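You operate a simulated robot arm through the tools that you are given. There is no shell and no other tool. Be economical: measure what you need, move in short steps, check, and stop when the job is done.

You run a simulated two-armed robot. Do the job below in one go: nothing can be reset, and whatever is moved stays where it is left.

JOB
Stack the yellow nozzle marked "55 psi" from the right end of the work bench on top of the yellow nozzle marked "60 psi". Open the wheel shutter, put the white box on the floor of the wheel locker, then shut the shutter. Take the lid off the washer bottle and lay it down on the right end of the work bench. Take the blue air bottle from the right end of the work bench and put it on top of the brown carton there. Do these in any order. Set down upright: white box, air bottle.

Only the result counts: the job must be done as asked and must still hold three seconds after the hand-in. Knocking over, shifting, dropping, spilling or breaking anything else fails it. A push-on lid holds only when it is set on centred and level and pressed home; a screw cap is set on level and turned clockwise until tight.

ROBOT AND FRAMES
Two 7-joint arms with fingered hands on one trunk, on a base that drives. Base frame: it is fixed to the floor where the robot stands at the start and does not move with it; the origin is under the middle of the robot, x ahead of it, y to its left, z up; the surface under the hand at the start is at about z = 0.86. Units: m, rad, N and s.
The left shoulder is at the start at [0.042, 0.163, 1.061], the right one opposite. Places, roughly: air bottle [0.75, -0.5, 1]; brown carton [0.75, 0, 1]; floor of the wheel locker [-5, 0.2, 1.2]; washer bottle [0.5, -0.75, 1]; wheel shutter [-4.8, -0.2, 1.5]; white box [-2.5, -2, 0.75]; yellow nozzle [0.5, -0.25, 1]. Payload 4 kg a hand.
Tool frame (each hand has its own): the origin (TCP) lies between the finger pads and is the grasp point; the fingertips stand 0.036 m ahead of it; z points along the fingers, y is the line along which they close. Largest opening 0.124 m; the body of the gripper starts 0.042 m behind the TCP. The gripper is a hand of 4 fingers: y runs from the thumb to the fingers, the wrist lies at [-0.015, -0.099, -0.189] in the tool frame, and closing takes about 1.5 s.
Orientation is that of the tool frame in the base frame, as [roll, pitch, yaw] about the fixed x, y, z axes, in that order (R = Rz(yaw) Ry(pitch) Rx(roll)). With the fingers straight down and the wrist toward the robot, the tool's x, y and z point along [0, 1, 0], [1, 0, 0] and [0, 0, -1] of the base frame.

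CONTROLS
- The arms move only by the tool drive_tool. It takes "left_steps", "right_steps" or both (then of equal length, played together; a hand with none holds still); each is a list of rows, each a list of 7 numbers: the turn, a rotation vector about the tool's x, y, z in rad, then the shift along the tool's x, y, z in cm, then the gripper command, from -1 (fully open) to 1 (shut), values between in proportion. In form: [[wx, wy, wz, dx, dy, dz, grip], ...]. A call has 1 to 10 rows; each row is the pose to reach, as a shift and turn from the pose commanded when the call began, along the tool's axes at that moment. Rows are played at 5 a second. More than 0.05 m and 0.15 rad between two rows, or a gripper value outside its range, and nothing of the call is played. A pose out of reach is approached as far as the arm can. The call stops where the force on the tool passes 40 N (or 10 N more than at its start, if that is more) or the arm is blocked; 0.2 s more then pass. Each finger travels about 0.045 m/s and halts on what it meets, pressing with about 29 N; the grip force reading is that of the motor and also rises with nothing between the fingers. The clock runs only during rows and for 0.2 s after the last one: add rows that repeat a pose to give the fingers time. It gives the time, the measured TCP pose, the force on the tool (base axes), the opening and the grip force at its end, in the units of the frame above (readings bear some noise), with the torque about the TCP (base axes, N m) and any sound that the robot's microphone picked up, and new pictures: "views" is both (left out), scene, wrist or none (wrist: the cameras of the hands that moved).
- Cameras (640 x 400 px; columns grow to the right, rows downward): "scene" is now at [0.1493, -0.0212, 1.3026]; the picture's right is [-0.21, -0.98, 0.03], its down [-0.44, 0.07, -0.89] and it looks along [0.87, -0.20, -0.45] (base axes); focal length 214 px, centre (320, 200). "left" rides on the left gripper at [-0.075, -0.086, -0.123] in its tool frame; the picture's right is [-0.70, -0.34, 0.63], its down [0.64, -0.68, 0.35] and it looks along [0.32, 0.65, 0.69] (tool axes); focal length 275 px, centre (320, 200). "right" rides on the right gripper at [0.075, -0.086, -0.123] in its tool frame; the picture's right is [-0.70, 0.34, -0.63], its down [-0.64, -0.68, 0.35] and it looks along [-0.31, 0.65, 0.69] (tool axes); focal length 275 px, centre (320, 200).
- raise_lower(by): slides the trunk up (or, below 0, down) by that many m; the arms and the scene camera ride with it, the base frame stays. It gives what a move gives, with no picture.
- drive_base(legs): drives the robot by 1 to 6 legs, each [ahead, left, turn to the left] in m, m and rad, along the robot's own axes; the way and the turn of a leg run together, so that a leg with both is an arc; at most 1.5 m and 3.142 rad a leg. The arms and the cameras ride along, it lands a little off, and it stops where it bumps. It gives what a move gives, and a new picture of the scene camera.
- preshape(shape, hand): the hand has 4 fingers and takes this shape, open, in about a second: jaw (thumb against the fingers, like two jaws); tri (thumb and two fingers); tip (a fingertip pinch); poke (one finger out to press); point (the index stretched); flat (the hand flat); cup (the hand cupped); fist (a fist). The gripper value then closes the fingers along that shape, each until it touches; the sizes above hold for jaw. It gives what a move gives, with no picture.
- aim_head(pan, tilt): turns the head with the scene camera to pan (to the left, within 1.501 rad either way) and tilt (down, from -0.506 to 1.204), counted from straight ahead of the robot. It gives what a move gives, and a new picture of the scene camera.
- point_at(camera, pixels): for up to 12 pixels [column, row] of the newest picture of that camera ("zoom" is the newest enlarged one), the place [x, y, z] in the base frame of the surface seen there, good to about 0.002 m. No time passes.
- enlarge(camera, box): a new picture of the part [left, top, right, bottom] of that camera's present view, enlarged. No time passes.
- sign_off(): hands the job in; it is judged then, once.

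Go step by step. Measure first, check grasps and placings, and put right what went wrong. The budget is 110 turns and 260 pictures, counting those below and the enlarged ones. Unless the task says otherwise, let go and move clear before handing in.

The tools are called after ">>>" as name(argument=value, ...) on one line, values as JSON. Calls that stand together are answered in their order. drive_tool: Moves the arms, as the interface text tells. Its arguments: {"type":"object","properties":{"left_steps":{"type":"array"},"right_steps":{"type":"array"},"views":{"type":"string","enum":["both","scene","wrist","none"]}},"required":[]} The other tools are called the same way: raise_lower (by) slides the trunk up or down; preshape (shape, hand) gives the hand a shape; drive_base (legs) drives the base; aim_head (pan, tilt) turns the head that bears the scene camera; point_at (camera, pixels) gives the place of the surface under pixels of a picture; enlarge (camera, box) takes an enlarged picture of a part of a camera's view; sign_off () hands the job in.

At the start:

```text
time: 0.0
left_eef_pos: [0.7248, -0.0803, 1.2826]
left_tcp_rot: [-3.141, 0.0, 1.57]
left_force: [0.3, 0.5, 0.1]
left_wrist_torque: [-0.02, -0.01, 0.03]
left_width: 0.1237
left_finger_force: 0.1
left_shape: jaw
right_eef_pos: [0.4169, -0.5983, 1.2758]
right_tcp_rot: [-3.141, 0.001, 1.571]
right_force: [-0.4, 0.2, 1.0]
right_wrist_torque: [-0.03, 0.01, -0.02]
right_width: 0.1235
right_finger_force: 0.0
right_shape: jaw
trunk travel left (down, up): [-0.225, 0.253]
robot x, y, heading: [0.0005, -0.001, 0.0]
head pan, tilt: [-0.213, 0.314]
```

scene: 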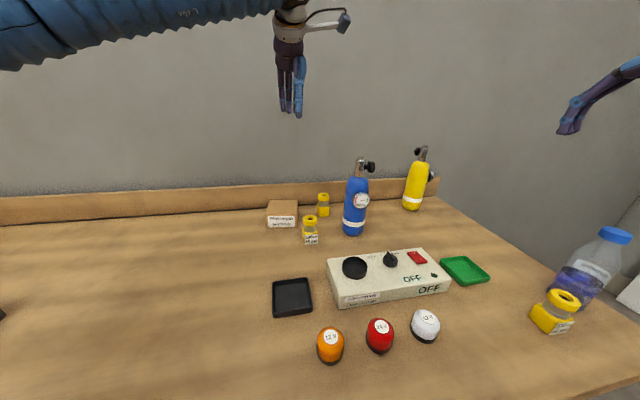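
right: 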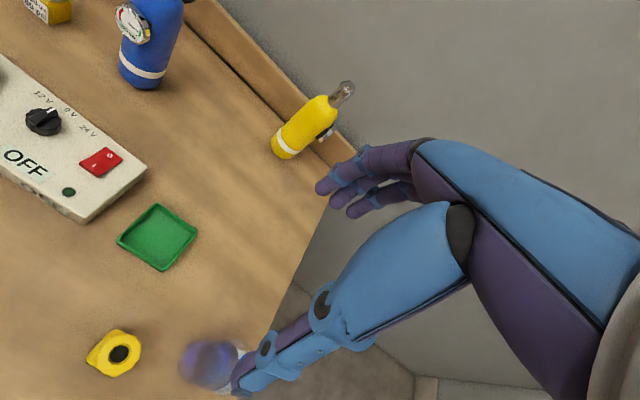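
left: 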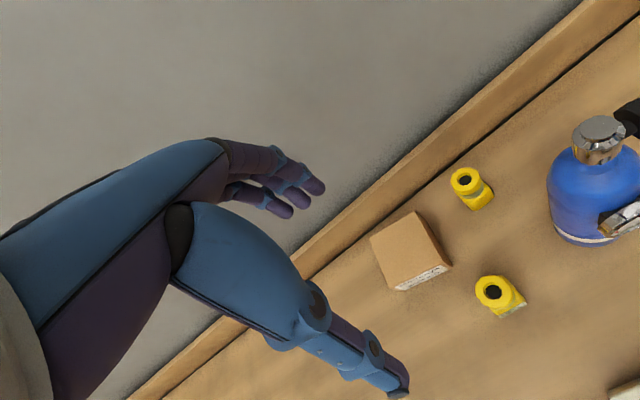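

The scene shows three yellow nozzles: (323,205), (310,230) and (557,311), plus the carton at (282,215) and the blue bottle at (355,200). I'll enlarge to read the labels.

>>> enlarge(camera="scene", box=[250, 150, 410, 250])

>>> enlarge(camera="scene", box=[500, 220, 640, 350])

>>> point_at(camera="scene", pixels=[[282, 205], [282, 222], [310, 219], [310, 238], [323, 197], [355, 215], [362, 164], [562, 298], [555, 320], [613, 233], [590, 270], [200, 300]])

>>> point_at(camera="left", pixels=[[414, 212], [370, 238], [392, 289], [451, 266], [466, 178], [492, 292], [600, 130], [590, 185], [403, 260]])

```text
4.00 times, centred on (330, 200) of scene
```

zoom: 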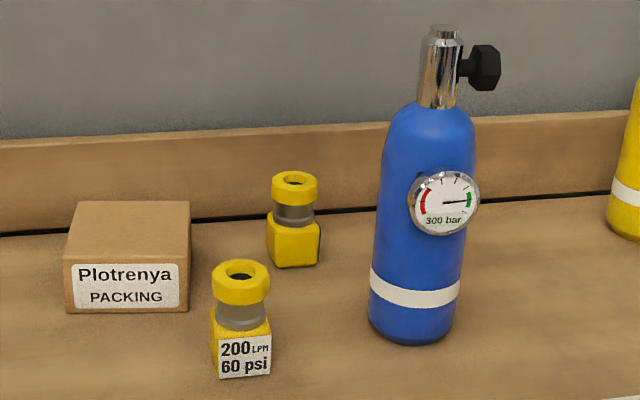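

```text
3.08 times, centred on (570, 285) of scene
```

zoom: 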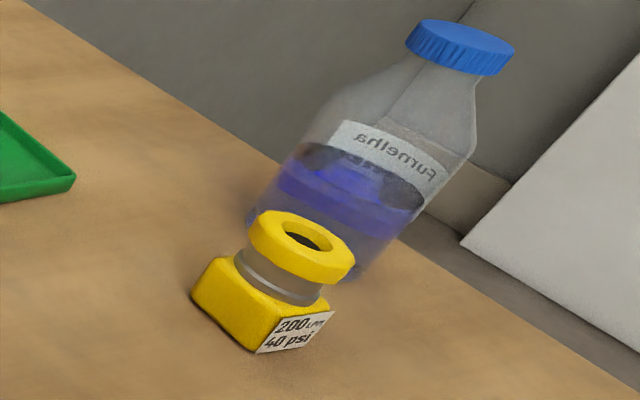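

```text
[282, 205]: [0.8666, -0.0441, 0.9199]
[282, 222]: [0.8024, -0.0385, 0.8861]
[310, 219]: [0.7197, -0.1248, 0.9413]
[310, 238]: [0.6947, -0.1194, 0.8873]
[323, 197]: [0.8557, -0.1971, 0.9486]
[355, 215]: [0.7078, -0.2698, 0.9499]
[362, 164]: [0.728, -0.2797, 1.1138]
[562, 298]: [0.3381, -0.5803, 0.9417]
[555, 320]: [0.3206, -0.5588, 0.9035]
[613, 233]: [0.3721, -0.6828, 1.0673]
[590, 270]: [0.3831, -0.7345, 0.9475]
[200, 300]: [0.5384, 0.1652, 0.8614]
```

```text
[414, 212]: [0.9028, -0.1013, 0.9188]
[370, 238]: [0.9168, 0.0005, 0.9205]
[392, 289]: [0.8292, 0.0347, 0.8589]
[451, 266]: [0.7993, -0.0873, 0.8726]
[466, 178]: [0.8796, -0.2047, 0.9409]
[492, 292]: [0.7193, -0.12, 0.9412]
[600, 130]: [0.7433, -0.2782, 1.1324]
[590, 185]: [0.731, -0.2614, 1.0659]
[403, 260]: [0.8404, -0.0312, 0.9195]
```

The right-front nozzle reads 40 psi and the front-left one 60 psi. The back one's label isn't visible, so I'll look around for more nozzles and for the other places.

>>> aim_head(pan=0.7, tilt=0.4)

>>> aim_head(pan=-1.1, tilt=0.45)

>>> enlarge(camera="left", box=[360, 150, 560, 340])

>>> point_at(camera="left", pixels=[[463, 180], [475, 202], [480, 193], [488, 188], [470, 172]])

```text
time: 1.2
left_eef_pos: [0.7228, -0.0827, 1.2821]
left_tcp_rot: [-3.14, 0.0, 1.57]
left_force: [0.8, 0.1, -0.3]
left_wrist_torque: [0.01, 0.02, 0.01]
left_width: 0.1237
left_finger_force: 0.2
left_shape: jaw
right_eef_pos: [0.4172, -0.5968, 1.277]
right_tcp_rot: [3.141, -0.001, 1.57]
right_force: [0.6, 0.6, -0.3]
right_wrist_torque: [0.0, -0.02, 0.0]
right_width: 0.1236
right_finger_force: 0.0
right_shape: jaw
trunk travel left (down, up): [-0.225, 0.253]
robot x, y, heading: [-0.0004, -0.0019, 0.008]
head pan, tilt: [0.7, 0.4]
```

scene: 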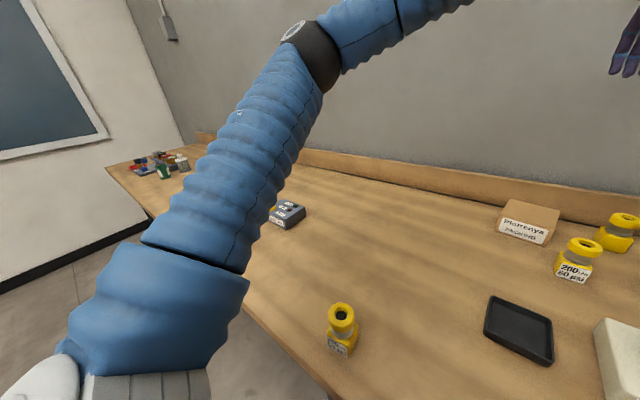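

```text
time: 3.0
left_eef_pos: [0.7244, -0.0824, 1.2822]
left_tcp_rot: [-3.14, -0.001, 1.571]
left_force: [0.2, -0.5, 0.5]
left_wrist_torque: [-0.01, 0.04, 0.0]
left_width: 0.1238
left_finger_force: 0.0
left_shape: jaw
right_eef_pos: [0.4169, -0.5986, 1.2769]
right_tcp_rot: [-3.14, -0.001, 1.57]
right_force: [0.0, 0.4, 0.5]
right_wrist_torque: [0.0, -0.01, 0.0]
right_width: 0.124
right_finger_force: 0.1
right_shape: jaw
trunk travel left (down, up): [-0.225, 0.253]
robot x, y, heading: [-0.0003, -0.0005, 0.005]
head pan, tilt: [-1.1, 0.45]
```

scene: 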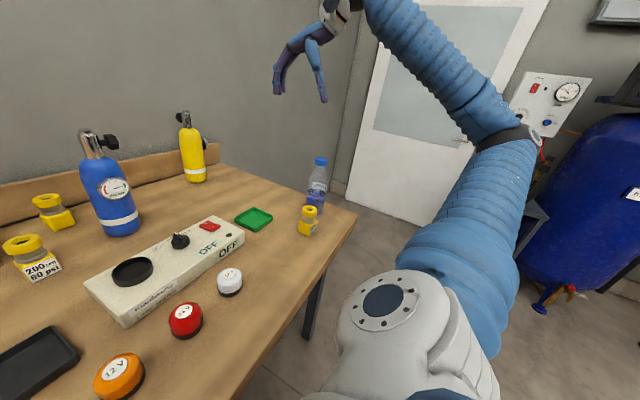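

```text
2.11 times, centred on (460, 245) of left
```

zoom: 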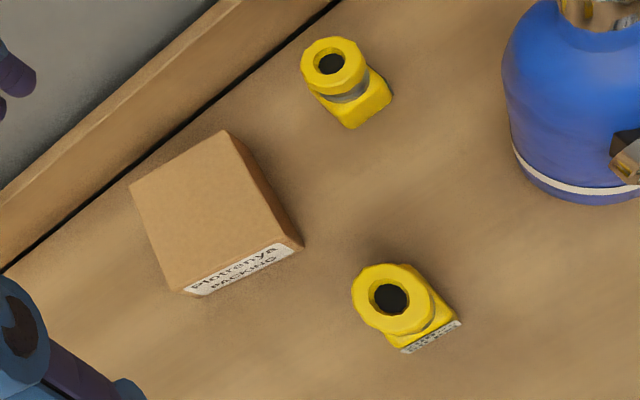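

```text
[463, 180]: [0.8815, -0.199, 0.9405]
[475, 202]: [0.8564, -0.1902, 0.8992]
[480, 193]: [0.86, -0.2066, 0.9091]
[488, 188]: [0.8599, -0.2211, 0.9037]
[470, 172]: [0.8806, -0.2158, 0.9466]
```

A fourth nozzle showed up at (341,330) in the left-panned view. I'll go back there and read its label.

>>> aim_head(pan=0.5, tilt=0.6)

>>> enlarge(camera="scene", box=[180, 140, 440, 300])

```text
time: 4.7
left_eef_pos: [0.7248, -0.0813, 1.2819]
left_tcp_rot: [3.141, 0.0, 1.571]
left_force: [0.8, -0.2, -0.2]
left_wrist_torque: [0.0, 0.01, -0.02]
left_width: 0.1237
left_finger_force: 0.0
left_shape: jaw
right_eef_pos: [0.4166, -0.5992, 1.2773]
right_tcp_rot: [3.141, 0.001, 1.57]
right_force: [-0.1, 0.0, 0.5]
right_wrist_torque: [-0.01, 0.0, 0.05]
right_width: 0.1237
right_finger_force: 0.1
right_shape: jaw
trunk travel left (down, up): [-0.225, 0.253]
robot x, y, heading: [-0.0012, 0.0021, -0.004]
head pan, tilt: [0.499, 0.6]
```

scene: 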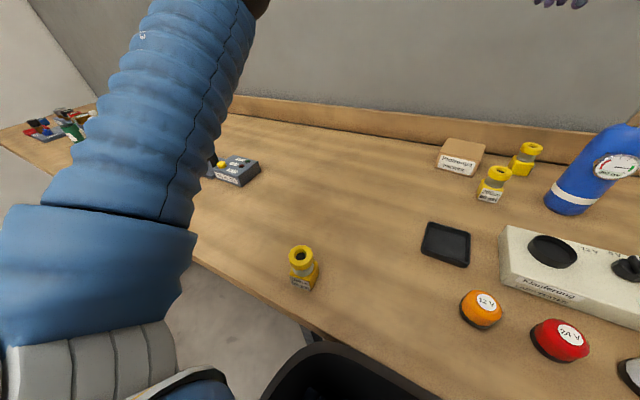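

```text
2.46 times, centred on (310, 220) of scene
```

zoom: 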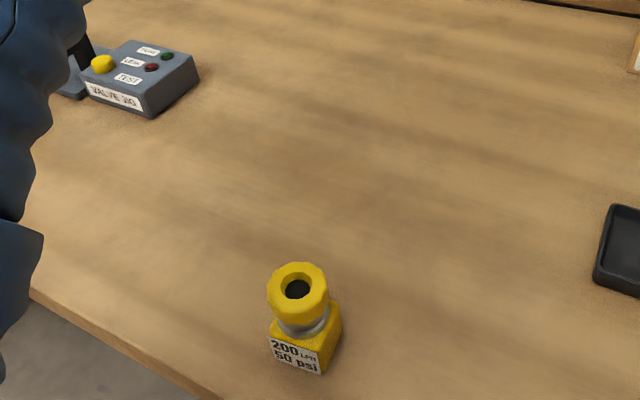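

This one reads 50 psi, so the back nozzle, which stands at the right end, should be the 55; I'll confirm that before stacking. I'll move the left hand away and bring the right hand over the blue bottle at about (0.73, -0.28).

>>> drive_tool(left_steps=[[0, 0, 0, 4.5, -1.5, 0, -1], [0, 0, 0, 9, -3, 0, -1], [0, 0, 0, 13.5, -4.5, 0, -1], [0, 0, 0, 18, -6, 0, -1], [0, 0, 0, 22, -7.5, 0, -1], [0, 0, 0, 26, -9, 0, -1], [0, 0, 0, 30, -10, 0, -1], [0, 0, 0, 34, -11, 0, -1], [0, 0, 0, 37, -12, 0, -1], [0, 0, 0, 38, -12, 0, -1]], right_steps=[[0, 0, 0, 2, 2, 0, -1], [0, 0, 0, 5, 5, 0, -1], [0, 0, 0, 8, 8, 0, -1], [0, 0, 0, 11, 11, 0, -1], [0, 0, 0, 14, 14, 0, -1], [0, 0, 0, 17, 17, 0, -1], [0, 0, 0, 20, 20, 0, -1], [0, 0, 0, 23, 23, 0, -1], [0, 0, 0, 26, 26, 0, -1], [0, 0, 0, 28, 28, 0, -1]], views="wrist")

>>> aim_head(pan=-0.2, tilt=0.35)

>>> enlarge(camera="scene", box=[240, 90, 440, 215])

```text
time: 6.9
left_eef_pos: [0.6059, 0.3006, 1.2829]
left_tcp_rot: [3.141, 0.0, 1.571]
left_force: [0.2, 0.2, 0.8]
left_wrist_torque: [-0.03, 0.0, 0.01]
left_width: 0.1237
left_finger_force: 0.0
left_shape: jaw
right_eef_pos: [0.6981, -0.3192, 1.2799]
right_tcp_rot: [-3.141, 0.002, 1.571]
right_force: [0.3, -0.1, 0.3]
right_wrist_torque: [0.01, 0.02, -0.02]
right_width: 0.1238
right_finger_force: 0.0
right_shape: jaw
trunk travel left (down, up): [-0.225, 0.253]
robot x, y, heading: [-0.0013, -0.0022, 0.004]
head pan, tilt: [0.499, 0.6]
```

right: 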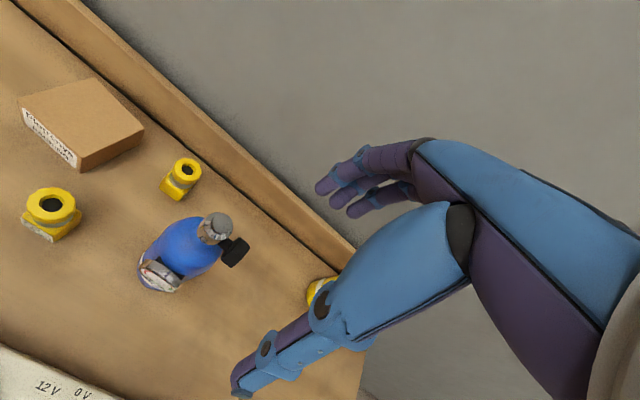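
left: 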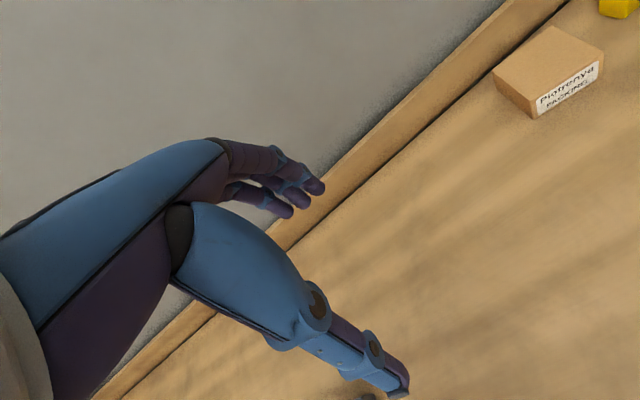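

```text
time: 8.0
left_eef_pos: [0.604, 0.2999, 1.2832]
left_tcp_rot: [-3.141, 0.0, 1.571]
left_force: [0.0, 0.4, 0.5]
left_wrist_torque: [-0.02, -0.01, 0.05]
left_width: 0.1234
left_finger_force: 0.1
left_shape: jaw
right_eef_pos: [0.6962, -0.319, 1.2787]
right_tcp_rot: [3.141, 0.0, 1.571]
right_force: [0.4, -0.3, -0.4]
right_wrist_torque: [-0.01, -0.01, 0.0]
right_width: 0.1238
right_finger_force: 0.1
right_shape: jaw
trunk travel left (down, up): [-0.225, 0.253]
robot x, y, heading: [-0.003, -0.0007, 0.002]
head pan, tilt: [-0.201, 0.351]
```

scene: 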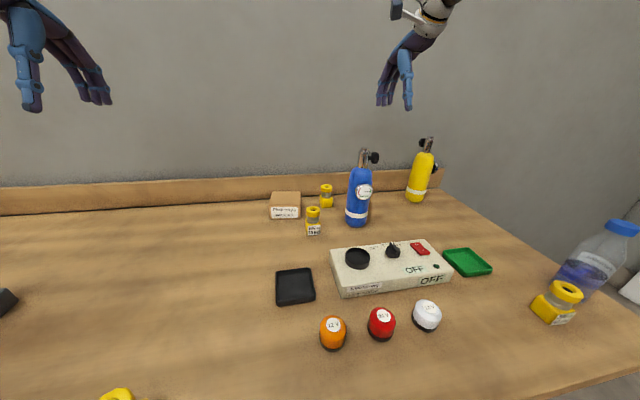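

```text
3.20 times, centred on (340, 152) of scene
```

zoom: 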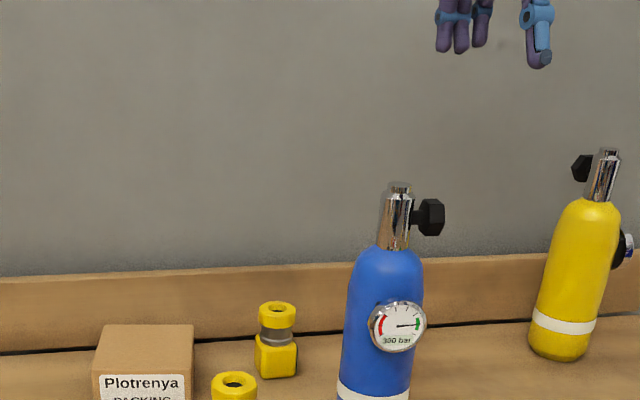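

>>> point_at(camera="zoom", pixels=[[385, 225], [396, 220], [408, 225], [398, 187], [396, 245], [430, 217], [352, 340], [411, 345], [383, 300], [350, 370], [410, 380]])

>>> point_at(camera="right", pixels=[[215, 227], [200, 240], [236, 252], [184, 168], [170, 185], [51, 205], [80, 120], [20, 105], [95, 79], [145, 130], [80, 165], [210, 250]])

>>> enlarge(camera="right", box=[120, 140, 280, 300])

```text
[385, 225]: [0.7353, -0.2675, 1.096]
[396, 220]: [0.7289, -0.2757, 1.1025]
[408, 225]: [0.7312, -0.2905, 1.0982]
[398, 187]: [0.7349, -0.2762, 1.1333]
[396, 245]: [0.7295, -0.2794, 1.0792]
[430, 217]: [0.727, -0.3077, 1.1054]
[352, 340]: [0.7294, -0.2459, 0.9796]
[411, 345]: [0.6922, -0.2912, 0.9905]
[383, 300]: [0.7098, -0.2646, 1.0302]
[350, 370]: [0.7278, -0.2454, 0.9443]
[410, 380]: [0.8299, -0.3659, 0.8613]
```

```text
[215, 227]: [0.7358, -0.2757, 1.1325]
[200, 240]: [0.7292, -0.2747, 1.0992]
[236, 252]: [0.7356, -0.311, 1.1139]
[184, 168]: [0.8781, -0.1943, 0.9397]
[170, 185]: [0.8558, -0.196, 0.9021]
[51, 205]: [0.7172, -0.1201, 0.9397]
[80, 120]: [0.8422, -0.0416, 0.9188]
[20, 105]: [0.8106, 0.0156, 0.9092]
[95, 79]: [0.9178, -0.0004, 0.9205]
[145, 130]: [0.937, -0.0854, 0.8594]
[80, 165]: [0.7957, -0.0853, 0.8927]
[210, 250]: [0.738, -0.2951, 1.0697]
```

```text
2.50 times, centred on (200, 220) of right
```

zoom: 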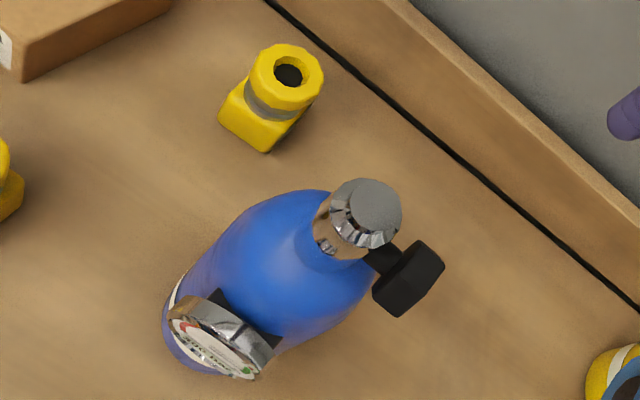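

The bottle neck is centred near (0.738, -0.277), with its top at z = 1.134 and the knob on the -y side. I'll centre the hand above it and come down to a neck pinch.

>>> drive_tool(right_steps=[[0, 0, 0, 2.2, 2, 0, -1], [0, 0, 0, 4.3, 4.1, 0, -1], [0, 0, 0, 4.3, 4.1, 4, -1], [0, 0, 0, 4.3, 4.1, 8, -1]], views="both")

>>> enlarge(camera="scene", box=[290, 80, 450, 180])

```text
time: 8.9
left_eef_pos: [0.6061, 0.3014, 1.2817]
left_tcp_rot: [-3.141, -0.001, 1.57]
left_force: [-0.6, -0.5, -0.1]
left_wrist_torque: [0.03, -0.02, -0.03]
left_width: 0.1237
left_finger_force: 0.1
left_shape: jaw
right_eef_pos: [0.7402, -0.2753, 1.1969]
right_tcp_rot: [3.14, 0.001, 1.571]
right_force: [-0.5, 0.2, -0.3]
right_wrist_torque: [-0.03, -0.01, -0.01]
right_width: 0.1237
right_finger_force: 0.0
right_shape: jaw
trunk travel left (down, up): [-0.225, 0.253]
robot x, y, heading: [0.0025, 0.0001, -0.002]
head pan, tilt: [-0.201, 0.351]
```

scene: 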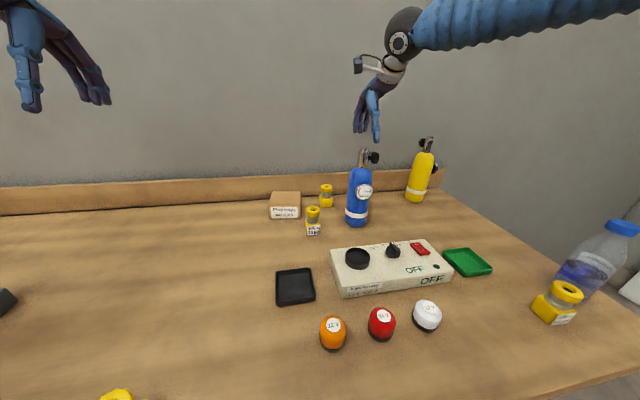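
right: 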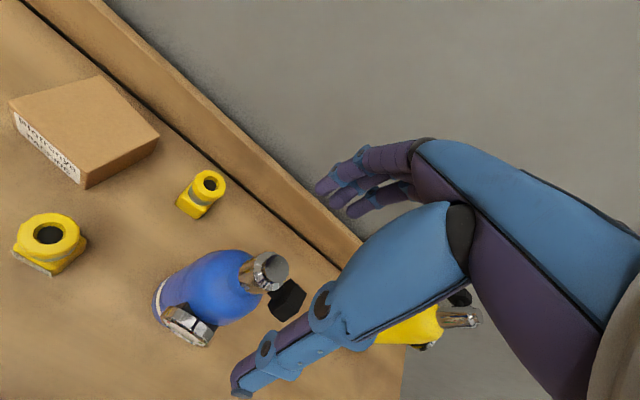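

```text
4.00 times, centred on (370, 130) of scene
```

zoom: 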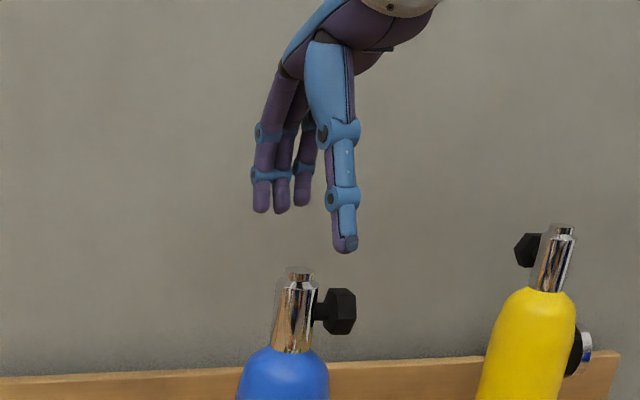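

The thumb tip appears at zoom (345,240) and the fingers at (262,205) to (300,200). I'll measure them against the neck before descending.

>>> point_at(camera="zoom", pixels=[[343, 230], [350, 245], [262, 205], [281, 208], [302, 200], [298, 290]])

```text
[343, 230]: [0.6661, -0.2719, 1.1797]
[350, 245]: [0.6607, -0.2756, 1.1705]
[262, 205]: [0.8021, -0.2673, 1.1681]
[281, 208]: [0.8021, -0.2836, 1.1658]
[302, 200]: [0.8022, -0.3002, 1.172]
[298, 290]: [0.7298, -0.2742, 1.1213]
```

The thumb (y about -0.272) and fingers (-0.267 to -0.300) straddle the neck. I'll descend 9 cm and close.

>>> drive_tool(right_steps=[[0, 0, 0, 0, 0, 4, -1], [0, 0, 0, 0, 0, 7, -1], [0, 0, 0, 0, 0, 9, -1], [0, 0, 0, 0, 0, 9, 1], [0, 0, 0, 0, 0, 9, 1], [0, 0, 0, 0, 0, 9, 1], [0, 0, 0, 0, 0, 9, 1], [0, 0, 0, 0, 0, 9, 1], [0, 0, 0, 0, 0, 9, 1], [0, 0, 0, 0, 0, 9, 1]], views="both")

>>> enlarge(camera="scene", box=[290, 110, 450, 240])

```text
time: 11.2
left_eef_pos: [0.6048, 0.3012, 1.2823]
left_tcp_rot: [-3.142, -0.001, 1.57]
left_force: [0.5, -0.7, 0.7]
left_wrist_torque: [-0.01, 0.0, 0.0]
left_width: 0.1236
left_finger_force: 0.0
left_shape: jaw
right_eef_pos: [0.7394, -0.2753, 1.1075]
right_tcp_rot: [-3.14, -0.001, 1.572]
right_force: [1.7, -0.6, 1.6]
right_wrist_torque: [-0.05, -0.84, -0.02]
right_width: 0.032
right_finger_force: 28.9
right_shape: jaw
trunk travel left (down, up): [-0.225, 0.253]
robot x, y, heading: [0.0035, 0.0005, 0.005]
head pan, tilt: [-0.201, 0.351]
```

scene: 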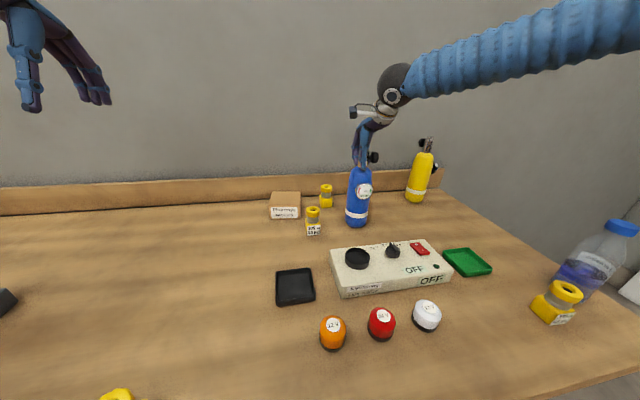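
right: 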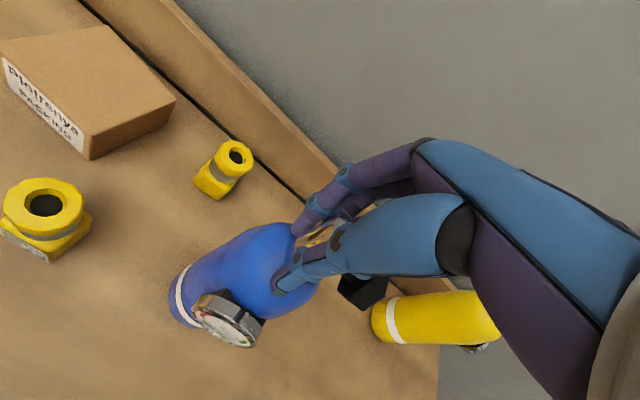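

```text
3.08 times, centred on (370, 175) of scene
```

zoom: 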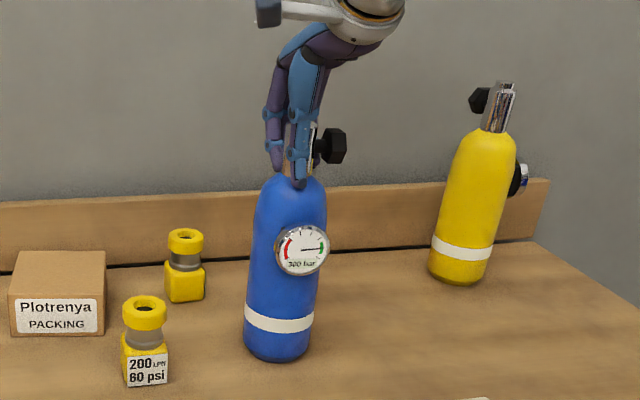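

The neck is gripped at width 0.032. I'll lift 12 cm.

>>> drive_tool(right_steps=[[0, 0, 0, 0, 0, -1, 1], [0, 0, 0, 0, 0, -3, 1], [0, 0, 0, 0, 0, -6, 1], [0, 0, 0, 0, 0, -9, 1], [0, 0, 0, 0, 0, -12, 1], [0, 0, 0, 0, 0, -12, 1]], views="scene")

>>> enlarge(camera="scene", box=[250, 90, 410, 240])

```text
time: 12.6
left_eef_pos: [0.6072, 0.3003, 1.2812]
left_tcp_rot: [3.14, 0.0, 1.571]
left_force: [-0.2, 0.0, 0.3]
left_wrist_torque: [-0.01, -0.01, -0.01]
left_width: 0.1238
left_finger_force: 0.1
left_shape: jaw
right_eef_pos: [0.7392, -0.2751, 1.225]
right_tcp_rot: [-3.141, 0.0, 1.571]
right_force: [0.1, 1.2, -12.5]
right_wrist_torque: [0.01, -0.11, 0.02]
right_width: 0.0266
right_finger_force: 29.0
right_shape: jaw
trunk travel left (down, up): [-0.225, 0.253]
robot x, y, heading: [-0.0008, 0.0021, 0.001]
head pan, tilt: [-0.201, 0.351]
```

scene: 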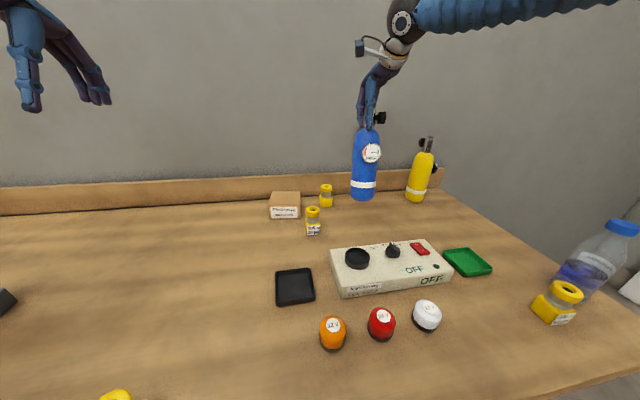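

```text
2.67 times, centred on (330, 165) of scene
```

zoom: 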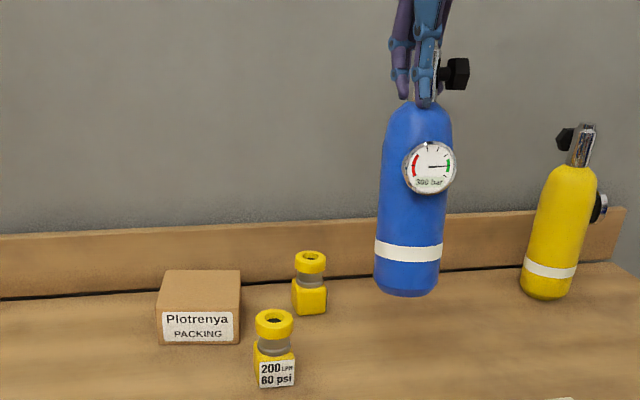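

The bottle is lifted upright, with 12.5 N on the hand. I'll carry it over the carton centre at (0.857, -0.042).

>>> drive_tool(right_steps=[[0, 0, 0, 2, 1, 0, 1], [0, 0, 0, 5, 2.5, 0, 1], [0, 0, 0, 9, 4.5, 0, 1], [0, 0, 0, 13, 6.5, 0, 1], [0, 0, 0, 17, 8.5, 0, 1], [0, 0, 0, 20.5, 10.3, 0, 1], [0, 0, 0, 23, 11.5, 0, 1], [0, 0, 0, 23.5, 11.8, 0, 1], [0, 0, 0, 23.5, 11.8, 0, 1], [0, 0, 0, 23.5, 11.8, 0, 1]], views="both")

>>> enlarge(camera="scene", box=[210, 90, 370, 240])

```text
time: 14.8
left_eef_pos: [0.6061, 0.3008, 1.2831]
left_tcp_rot: [3.141, 0.0, 1.57]
left_force: [0.7, -0.7, 0.2]
left_wrist_torque: [-0.01, 0.0, 0.01]
left_width: 0.1237
left_finger_force: 0.1
left_shape: jaw
right_eef_pos: [0.8143, -0.1095, 1.2072]
right_tcp_rot: [3.141, 0.001, 1.571]
right_force: [0.4, -0.1, 0.1]
right_wrist_torque: [-0.03, 0.0, 0.05]
right_width: 0.0143
right_finger_force: 29.0
right_shape: jaw
right hand out of reach, approached as far as the arm can: row 5, 6, 7, 8, 9, 10
trunk travel left (down, up): [-0.225, 0.253]
robot x, y, heading: [0.0032, 0.0, 0.0]
head pan, tilt: [-0.201, 0.351]
```

scene: 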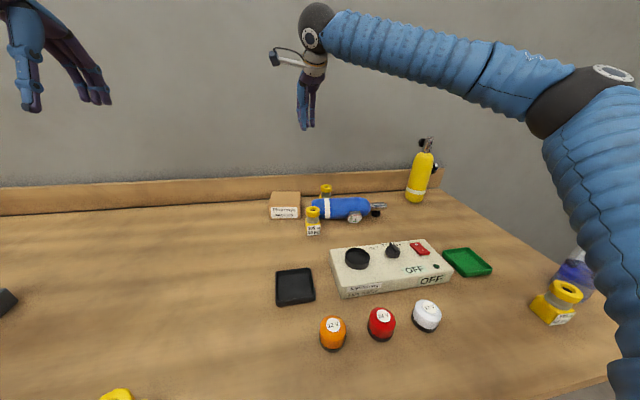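
right: 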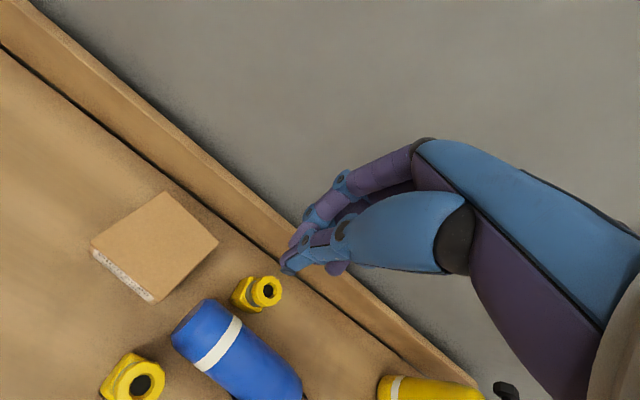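

```text
2.67 times, centred on (290, 165) of scene
```

zoom: 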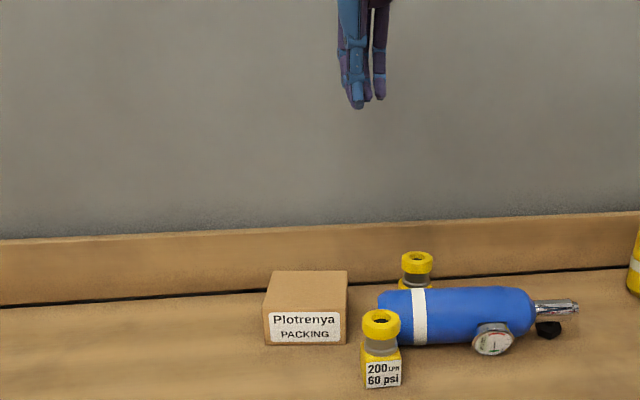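

The bottle slipped out of the neck grip (the width shrank from 0.032 to 0.014) and now lies on its side at zoom (455,318). The carton and nozzles still look upright. I'll back the right hand off, inspect, and measure.

>>> drive_tool(right_steps=[[0, 0, 0, -4, -3, -2, -1], [0, 0, 0, -8, -6, -4, -1], [0, 0, 0, -12, -9, -6, -1], [0, 0, 0, -16, -12, -7, -1], [0, 0, 0, -20, -15, -7, -1], [0, 0, 0, -24, -18, -7, -1], [0, 0, 0, -28, -21, -7, -1], [0, 0, 0, -32, -24, -7, -1], [0, 0, 0, -35, -27, -7, -1]], views="scene")

>>> enlarge(camera="scene", box=[250, 160, 410, 260])

>>> point_at(camera="zoom", pixels=[[242, 166], [240, 180], [305, 105], [290, 150], [330, 170], [300, 200], [395, 170], [470, 180], [530, 175], [420, 240], [400, 220], [320, 225]])

```text
refused: row 1 steps farther than a row can; nothing moved
```

```text
4.00 times, centred on (330, 210) of scene
```

zoom: 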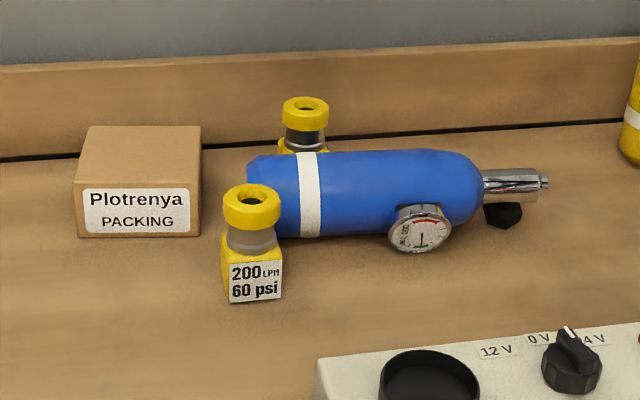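

```text
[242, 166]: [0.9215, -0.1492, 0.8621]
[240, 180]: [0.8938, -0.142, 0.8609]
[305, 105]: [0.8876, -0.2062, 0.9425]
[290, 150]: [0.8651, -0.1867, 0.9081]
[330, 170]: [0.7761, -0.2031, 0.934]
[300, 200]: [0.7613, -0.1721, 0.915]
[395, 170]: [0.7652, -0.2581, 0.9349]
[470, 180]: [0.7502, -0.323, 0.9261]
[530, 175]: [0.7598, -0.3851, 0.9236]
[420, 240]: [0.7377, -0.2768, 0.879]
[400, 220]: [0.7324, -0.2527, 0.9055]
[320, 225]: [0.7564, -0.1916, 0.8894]
```

The bottle lies between the nozzles with its axis roughly along y. I'll retreat the right hand with smaller steps, then bring the left hand over for a top view.

>>> drive_tool(right_steps=[[0, 0, 0, -3, -2, -2, -1], [0, 0, 0, -6, -4, -4, -1], [0, 0, 0, -9, -7, -5, -1], [0, 0, 0, -12, -10, -5, -1], [0, 0, 0, -15, -13, -5, -1], [0, 0, 0, -18, -16, -5, -1], [0, 0, 0, -22, -19, -5, -1], [0, 0, 0, -26, -22, -5, -1], [0, 0, 0, -30, -25, -5, -1], [0, 0, 0, -34, -28, -5, -1]], views="none")

>>> drive_tool(left_steps=[[0, 0, 0, -4, 1, 0, -1], [0, 0, 0, -8, 2, 0, -1], [0, 0, 0, -12, 3, 0, -1], [0, 0, 0, -16, 4, 0, -1], [0, 0, 0, -20, 5, 0, -1], [0, 0, 0, -24, 6, 0, -1], [0, 0, 0, -28, 7, 0, -1], [0, 0, 0, -32, 8, 0, -1], [0, 0, 0, -36, 9, 0, -1], [0, 0, 0, -39, 9, 0, -1]], views="both")

```text
time: 16.9
left_eef_pos: [0.6045, 0.2985, 1.2841]
left_tcp_rot: [3.139, -0.001, 1.572]
left_force: [-0.2, 0.5, 0.0]
left_wrist_torque: [0.02, 0.0, 0.0]
left_width: 0.1238
left_finger_force: 0.0
left_shape: jaw
right_eef_pos: [0.5331, -0.4517, 1.262]
right_tcp_rot: [-3.141, -0.003, 1.572]
right_force: [0.2, 0.0, -0.6]
right_wrist_torque: [0.0, -0.03, 0.0]
right_width: 0.1239
right_finger_force: 0.1
right_shape: jaw
trunk travel left (down, up): [-0.225, 0.253]
robot x, y, heading: [0.0047, 0.0003, 0.002]
head pan, tilt: [-0.201, 0.351]
```

```text
time: 19.1
left_eef_pos: [0.6922, -0.0946, 1.2829]
left_tcp_rot: [-3.141, -0.002, 1.571]
left_force: [-0.7, -0.6, 0.2]
left_wrist_torque: [0.04, -0.03, 0.0]
left_width: 0.1238
left_finger_force: 0.0
left_shape: jaw
right_eef_pos: [0.5339, -0.451, 1.2615]
right_tcp_rot: [3.141, -0.001, 1.571]
right_force: [0.4, 0.3, -1.6]
right_wrist_torque: [-0.03, -0.02, 0.01]
right_width: 0.1238
right_finger_force: 0.1
right_shape: jaw
trunk travel left (down, up): [-0.225, 0.253]
robot x, y, heading: [-0.0, 0.0001, 0.002]
head pan, tilt: [-0.201, 0.351]
```

scene: 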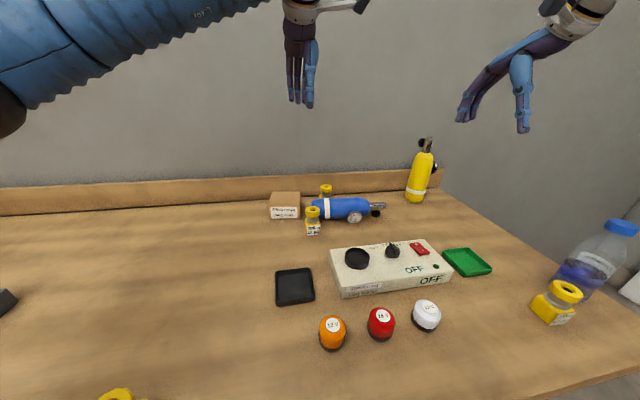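
left: 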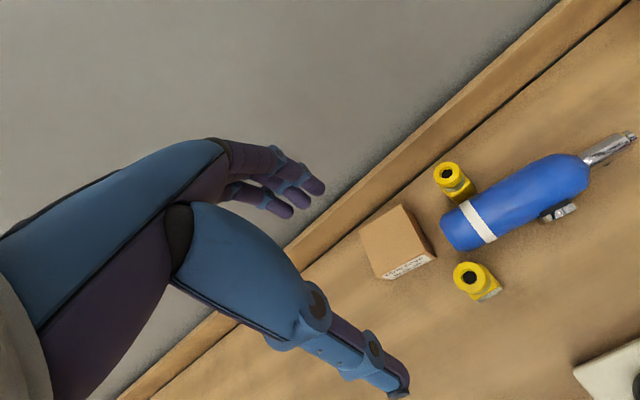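

>>> enlarge(camera="left", box=[340, 110, 640, 310])

>>> point_at(camera="left", pixels=[[447, 173], [470, 277], [405, 240], [478, 222], [540, 190], [456, 235], [584, 172], [634, 138], [500, 205], [555, 160], [492, 240], [560, 212]])

```text
2.00 times, centred on (490, 210) of left
```

zoom: 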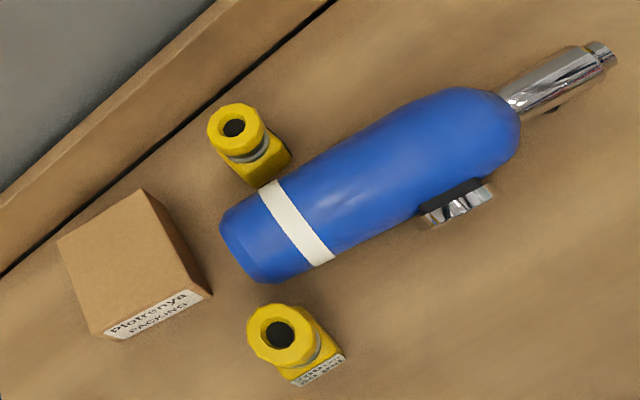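

```text
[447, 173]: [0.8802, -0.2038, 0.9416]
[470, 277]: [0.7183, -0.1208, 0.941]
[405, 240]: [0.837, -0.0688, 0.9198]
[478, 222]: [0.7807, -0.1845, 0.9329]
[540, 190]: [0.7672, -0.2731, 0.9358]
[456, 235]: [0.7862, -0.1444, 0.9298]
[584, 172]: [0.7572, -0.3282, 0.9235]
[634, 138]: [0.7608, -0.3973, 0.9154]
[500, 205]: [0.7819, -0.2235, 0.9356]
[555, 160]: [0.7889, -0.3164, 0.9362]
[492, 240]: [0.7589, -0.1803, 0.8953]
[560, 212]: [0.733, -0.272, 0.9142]
```

Neither nozzle moved: the 55 is at (0.880, -0.204) and the 60 at (0.718, -0.121). I'll pick up the 55 with the right hand and hold it, which gives the left hand room around the bottle. First I'll measure the clearances.

>>> point_at(camera="left", pixels=[[505, 103], [500, 98], [495, 85], [438, 172], [447, 163], [458, 175], [456, 187], [484, 188], [473, 200]])

>>> point_at(camera="zoom", pixels=[[235, 105], [208, 130], [262, 130], [238, 155], [248, 185], [290, 155], [420, 215], [450, 220], [490, 190]])

```text
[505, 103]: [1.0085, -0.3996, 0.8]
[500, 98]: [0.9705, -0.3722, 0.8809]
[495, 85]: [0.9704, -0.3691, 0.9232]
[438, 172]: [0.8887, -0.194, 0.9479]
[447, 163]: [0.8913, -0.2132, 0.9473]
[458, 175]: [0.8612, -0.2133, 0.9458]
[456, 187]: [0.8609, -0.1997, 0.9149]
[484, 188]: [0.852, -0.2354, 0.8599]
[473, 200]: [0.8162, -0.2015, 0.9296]
```

```text
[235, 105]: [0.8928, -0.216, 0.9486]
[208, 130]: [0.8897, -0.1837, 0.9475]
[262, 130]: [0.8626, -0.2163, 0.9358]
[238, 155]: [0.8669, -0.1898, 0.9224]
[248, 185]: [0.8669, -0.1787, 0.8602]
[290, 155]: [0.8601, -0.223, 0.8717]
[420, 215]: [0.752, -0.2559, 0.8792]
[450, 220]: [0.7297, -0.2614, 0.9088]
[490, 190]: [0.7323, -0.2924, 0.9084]
```

The nozzle collar centre is (0.880, -0.203) with its top at 0.948, and the board is at x = 0.97, so there is room. I'll move the left hand away while the right comes nearer, with a half-open grip.

>>> drive_tool(left_steps=[[0, 0, 0, 4, -1, 0, -1], [0, 0, 0, 8, -2, 0, -1], [0, 0, 0, 12, -3, 0, -1], [0, 0, 0, 16, -4, 0, -1], [0, 0, 0, 20, -5, 0, -1], [0, 0, 0, 24, -6, 0, -1], [0, 0, 0, 28, -7, 0, -1], [0, 0, 0, 32, -8, 0, -1], [0, 0, 0, 36, -9, 0, -1], [0, 0, 0, 39, -9, 0, -1]], right_steps=[[0, 0, 0, 1, 1, 1, -1], [0, 0, 0, 3, 2, 2, -1], [0, 0, 0, 5, 4, 3, -1], [0, 0, 0, 7, 6, 4, -1], [0, 0, 0, 10, 8, 6, -1], [0, 0, 0, 13, 11, 8, -1], [0, 0, 0, 16, 13, 10, -0.6], [0, 0, 0, 18, 15, 12, -0.2], [0, 0, 0, 20, 16, 13, -0.2], [0, 0, 0, 20, 16.6, 14, -0.2]], views="none")

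>>> drive_tool(right_steps=[[0, 0, 0, 1, 4, 0, -0.2], [0, 0, 0, 2, 8, 0, -0.2], [0, 0, 0, 3.5, 12, 2, -0.2], [0, 0, 0, 4.8, 16, 4, -0.2], [0, 0, 0, 4.8, 18, 7, -0.2], [0, 0, 0, 4.8, 18, 11, -0.2], [0, 0, 0, 4.8, 18, 11, -0.2]], views="both")

>>> enlarge(camera="scene", box=[250, 110, 410, 240])

```text
time: 21.4
left_eef_pos: [0.6028, 0.3007, 1.2851]
left_tcp_rot: [-3.141, -0.001, 1.57]
left_force: [-0.3, 0.0, 0.6]
left_wrist_torque: [0.03, 0.02, 0.01]
left_width: 0.1239
left_finger_force: 0.0
left_shape: jaw
right_eef_pos: [0.6988, -0.2552, 1.1238]
right_tcp_rot: [-3.141, 0.0, 1.572]
right_force: [0.0, -0.7, -0.8]
right_wrist_torque: [-0.01, 0.01, 0.05]
right_width: 0.0749
right_finger_force: 0.1
right_shape: jaw
trunk travel left (down, up): [-0.225, 0.253]
robot x, y, heading: [-0.0019, -0.0032, -0.004]
head pan, tilt: [-0.201, 0.351]
```

```text
time: 22.9
left_eef_pos: [0.6029, 0.3016, 1.2846]
left_tcp_rot: [3.14, 0.0, 1.571]
left_force: [-0.2, 0.2, -0.3]
left_wrist_torque: [0.02, 0.01, -0.03]
left_width: 0.1239
left_finger_force: 0.1
left_shape: jaw
right_eef_pos: [0.8804, -0.2075, 1.0126]
right_tcp_rot: [-3.141, 0.001, 1.572]
right_force: [0.9, 0.2, -0.5]
right_wrist_torque: [-0.01, -0.01, 0.02]
right_width: 0.0745
right_finger_force: 0.1
right_shape: jaw
trunk travel left (down, up): [-0.225, 0.253]
robot x, y, heading: [-0.0003, 0.0014, 0.001]
head pan, tilt: [-0.201, 0.351]
```

scene: 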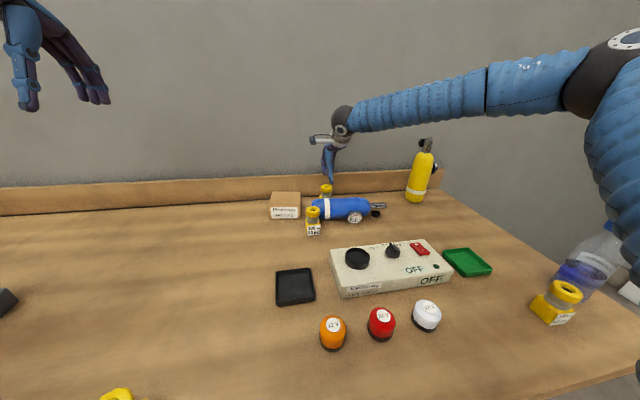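
right: 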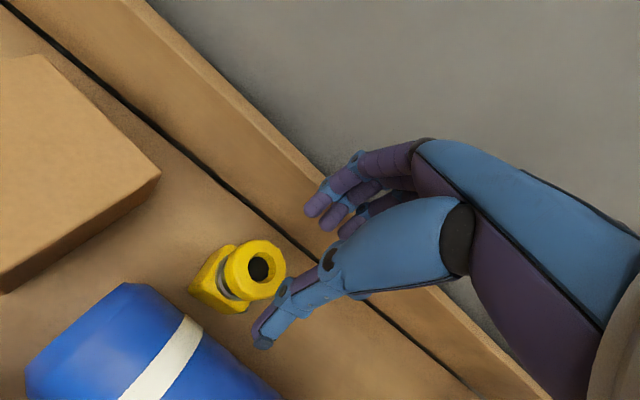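

```text
3.08 times, centred on (330, 175) of scene
```

zoom: 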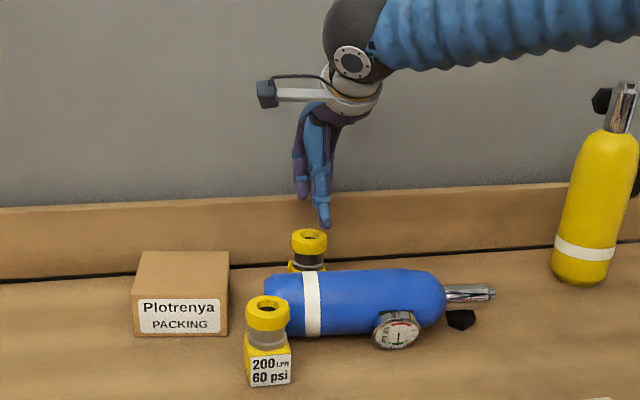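

TCP is 4.5 mm off in y. I'll centre it, narrow the opening to 6 cm so the thumb clears the bottle, descend to z about 0.941, then close.

>>> drive_tool(right_steps=[[0, 0, 0, 0.4, 0, 1, 0.03], [0, 0, 0, 0.4, 0, 2, 0.03], [0, 0, 0, 0.4, 0, 4.5, 0.03], [0, 0, 0, 0.4, 0, 7.1, 0.03], [0, 0, 0, 0.4, 0, 7.1, 1], [0, 0, 0, 0.4, 0, 7.1, 1], [0, 0, 0, 0.4, 0, 7.1, 1], [0, 0, 0, 0.4, 0, 7.1, 1], [0, 0, 0, 0.4, 0, 7.1, 1]], views="both")

>>> enlarge(camera="scene", box=[250, 130, 410, 240])

```text
time: 24.9
left_eef_pos: [0.6019, 0.3018, 1.2843]
left_tcp_rot: [3.139, 0.0, 1.571]
left_force: [0.1, 0.7, 0.3]
left_wrist_torque: [-0.01, 0.0, 0.02]
left_width: 0.1239
left_finger_force: 0.1
left_shape: jaw
right_eef_pos: [0.8791, -0.2027, 0.9427]
right_tcp_rot: [3.141, -0.002, 1.571]
right_force: [4.2, -0.5, 10.0]
right_wrist_torque: [-0.04, -0.58, -0.01]
right_width: 0.0418
right_finger_force: 28.5
right_shape: jaw
trunk travel left (down, up): [-0.225, 0.253]
robot x, y, heading: [-0.0003, 0.0, -0.002]
head pan, tilt: [-0.201, 0.351]
```

scene: 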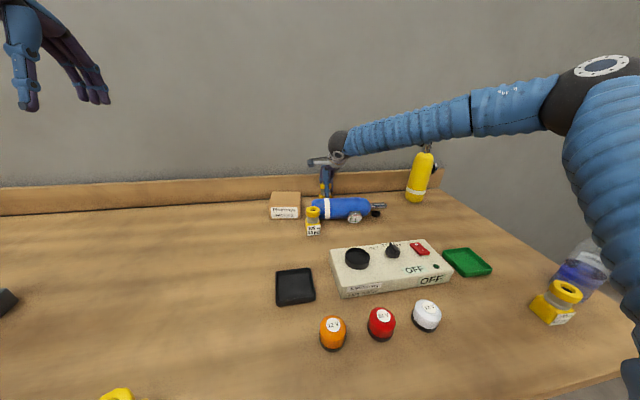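
right: 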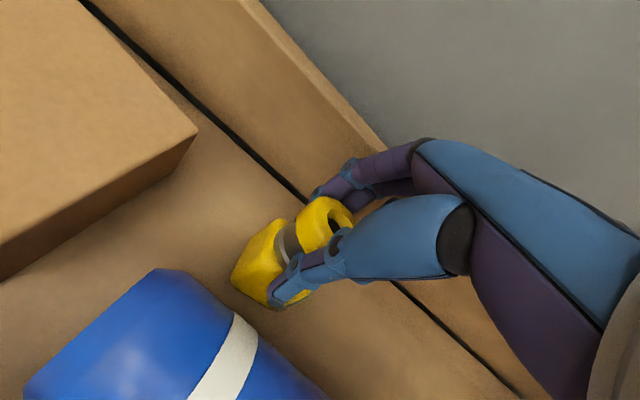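

```text
3.64 times, centred on (330, 185) of scene
```

zoom: 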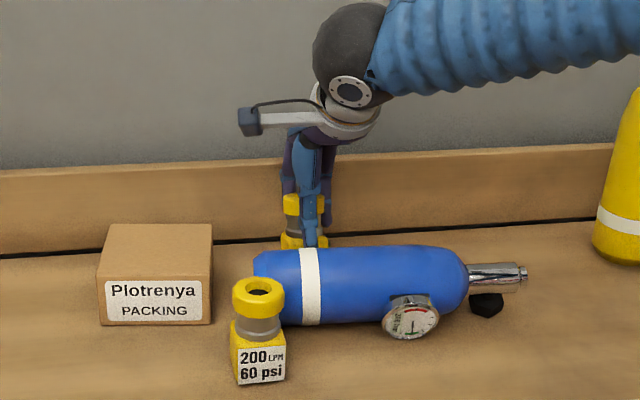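

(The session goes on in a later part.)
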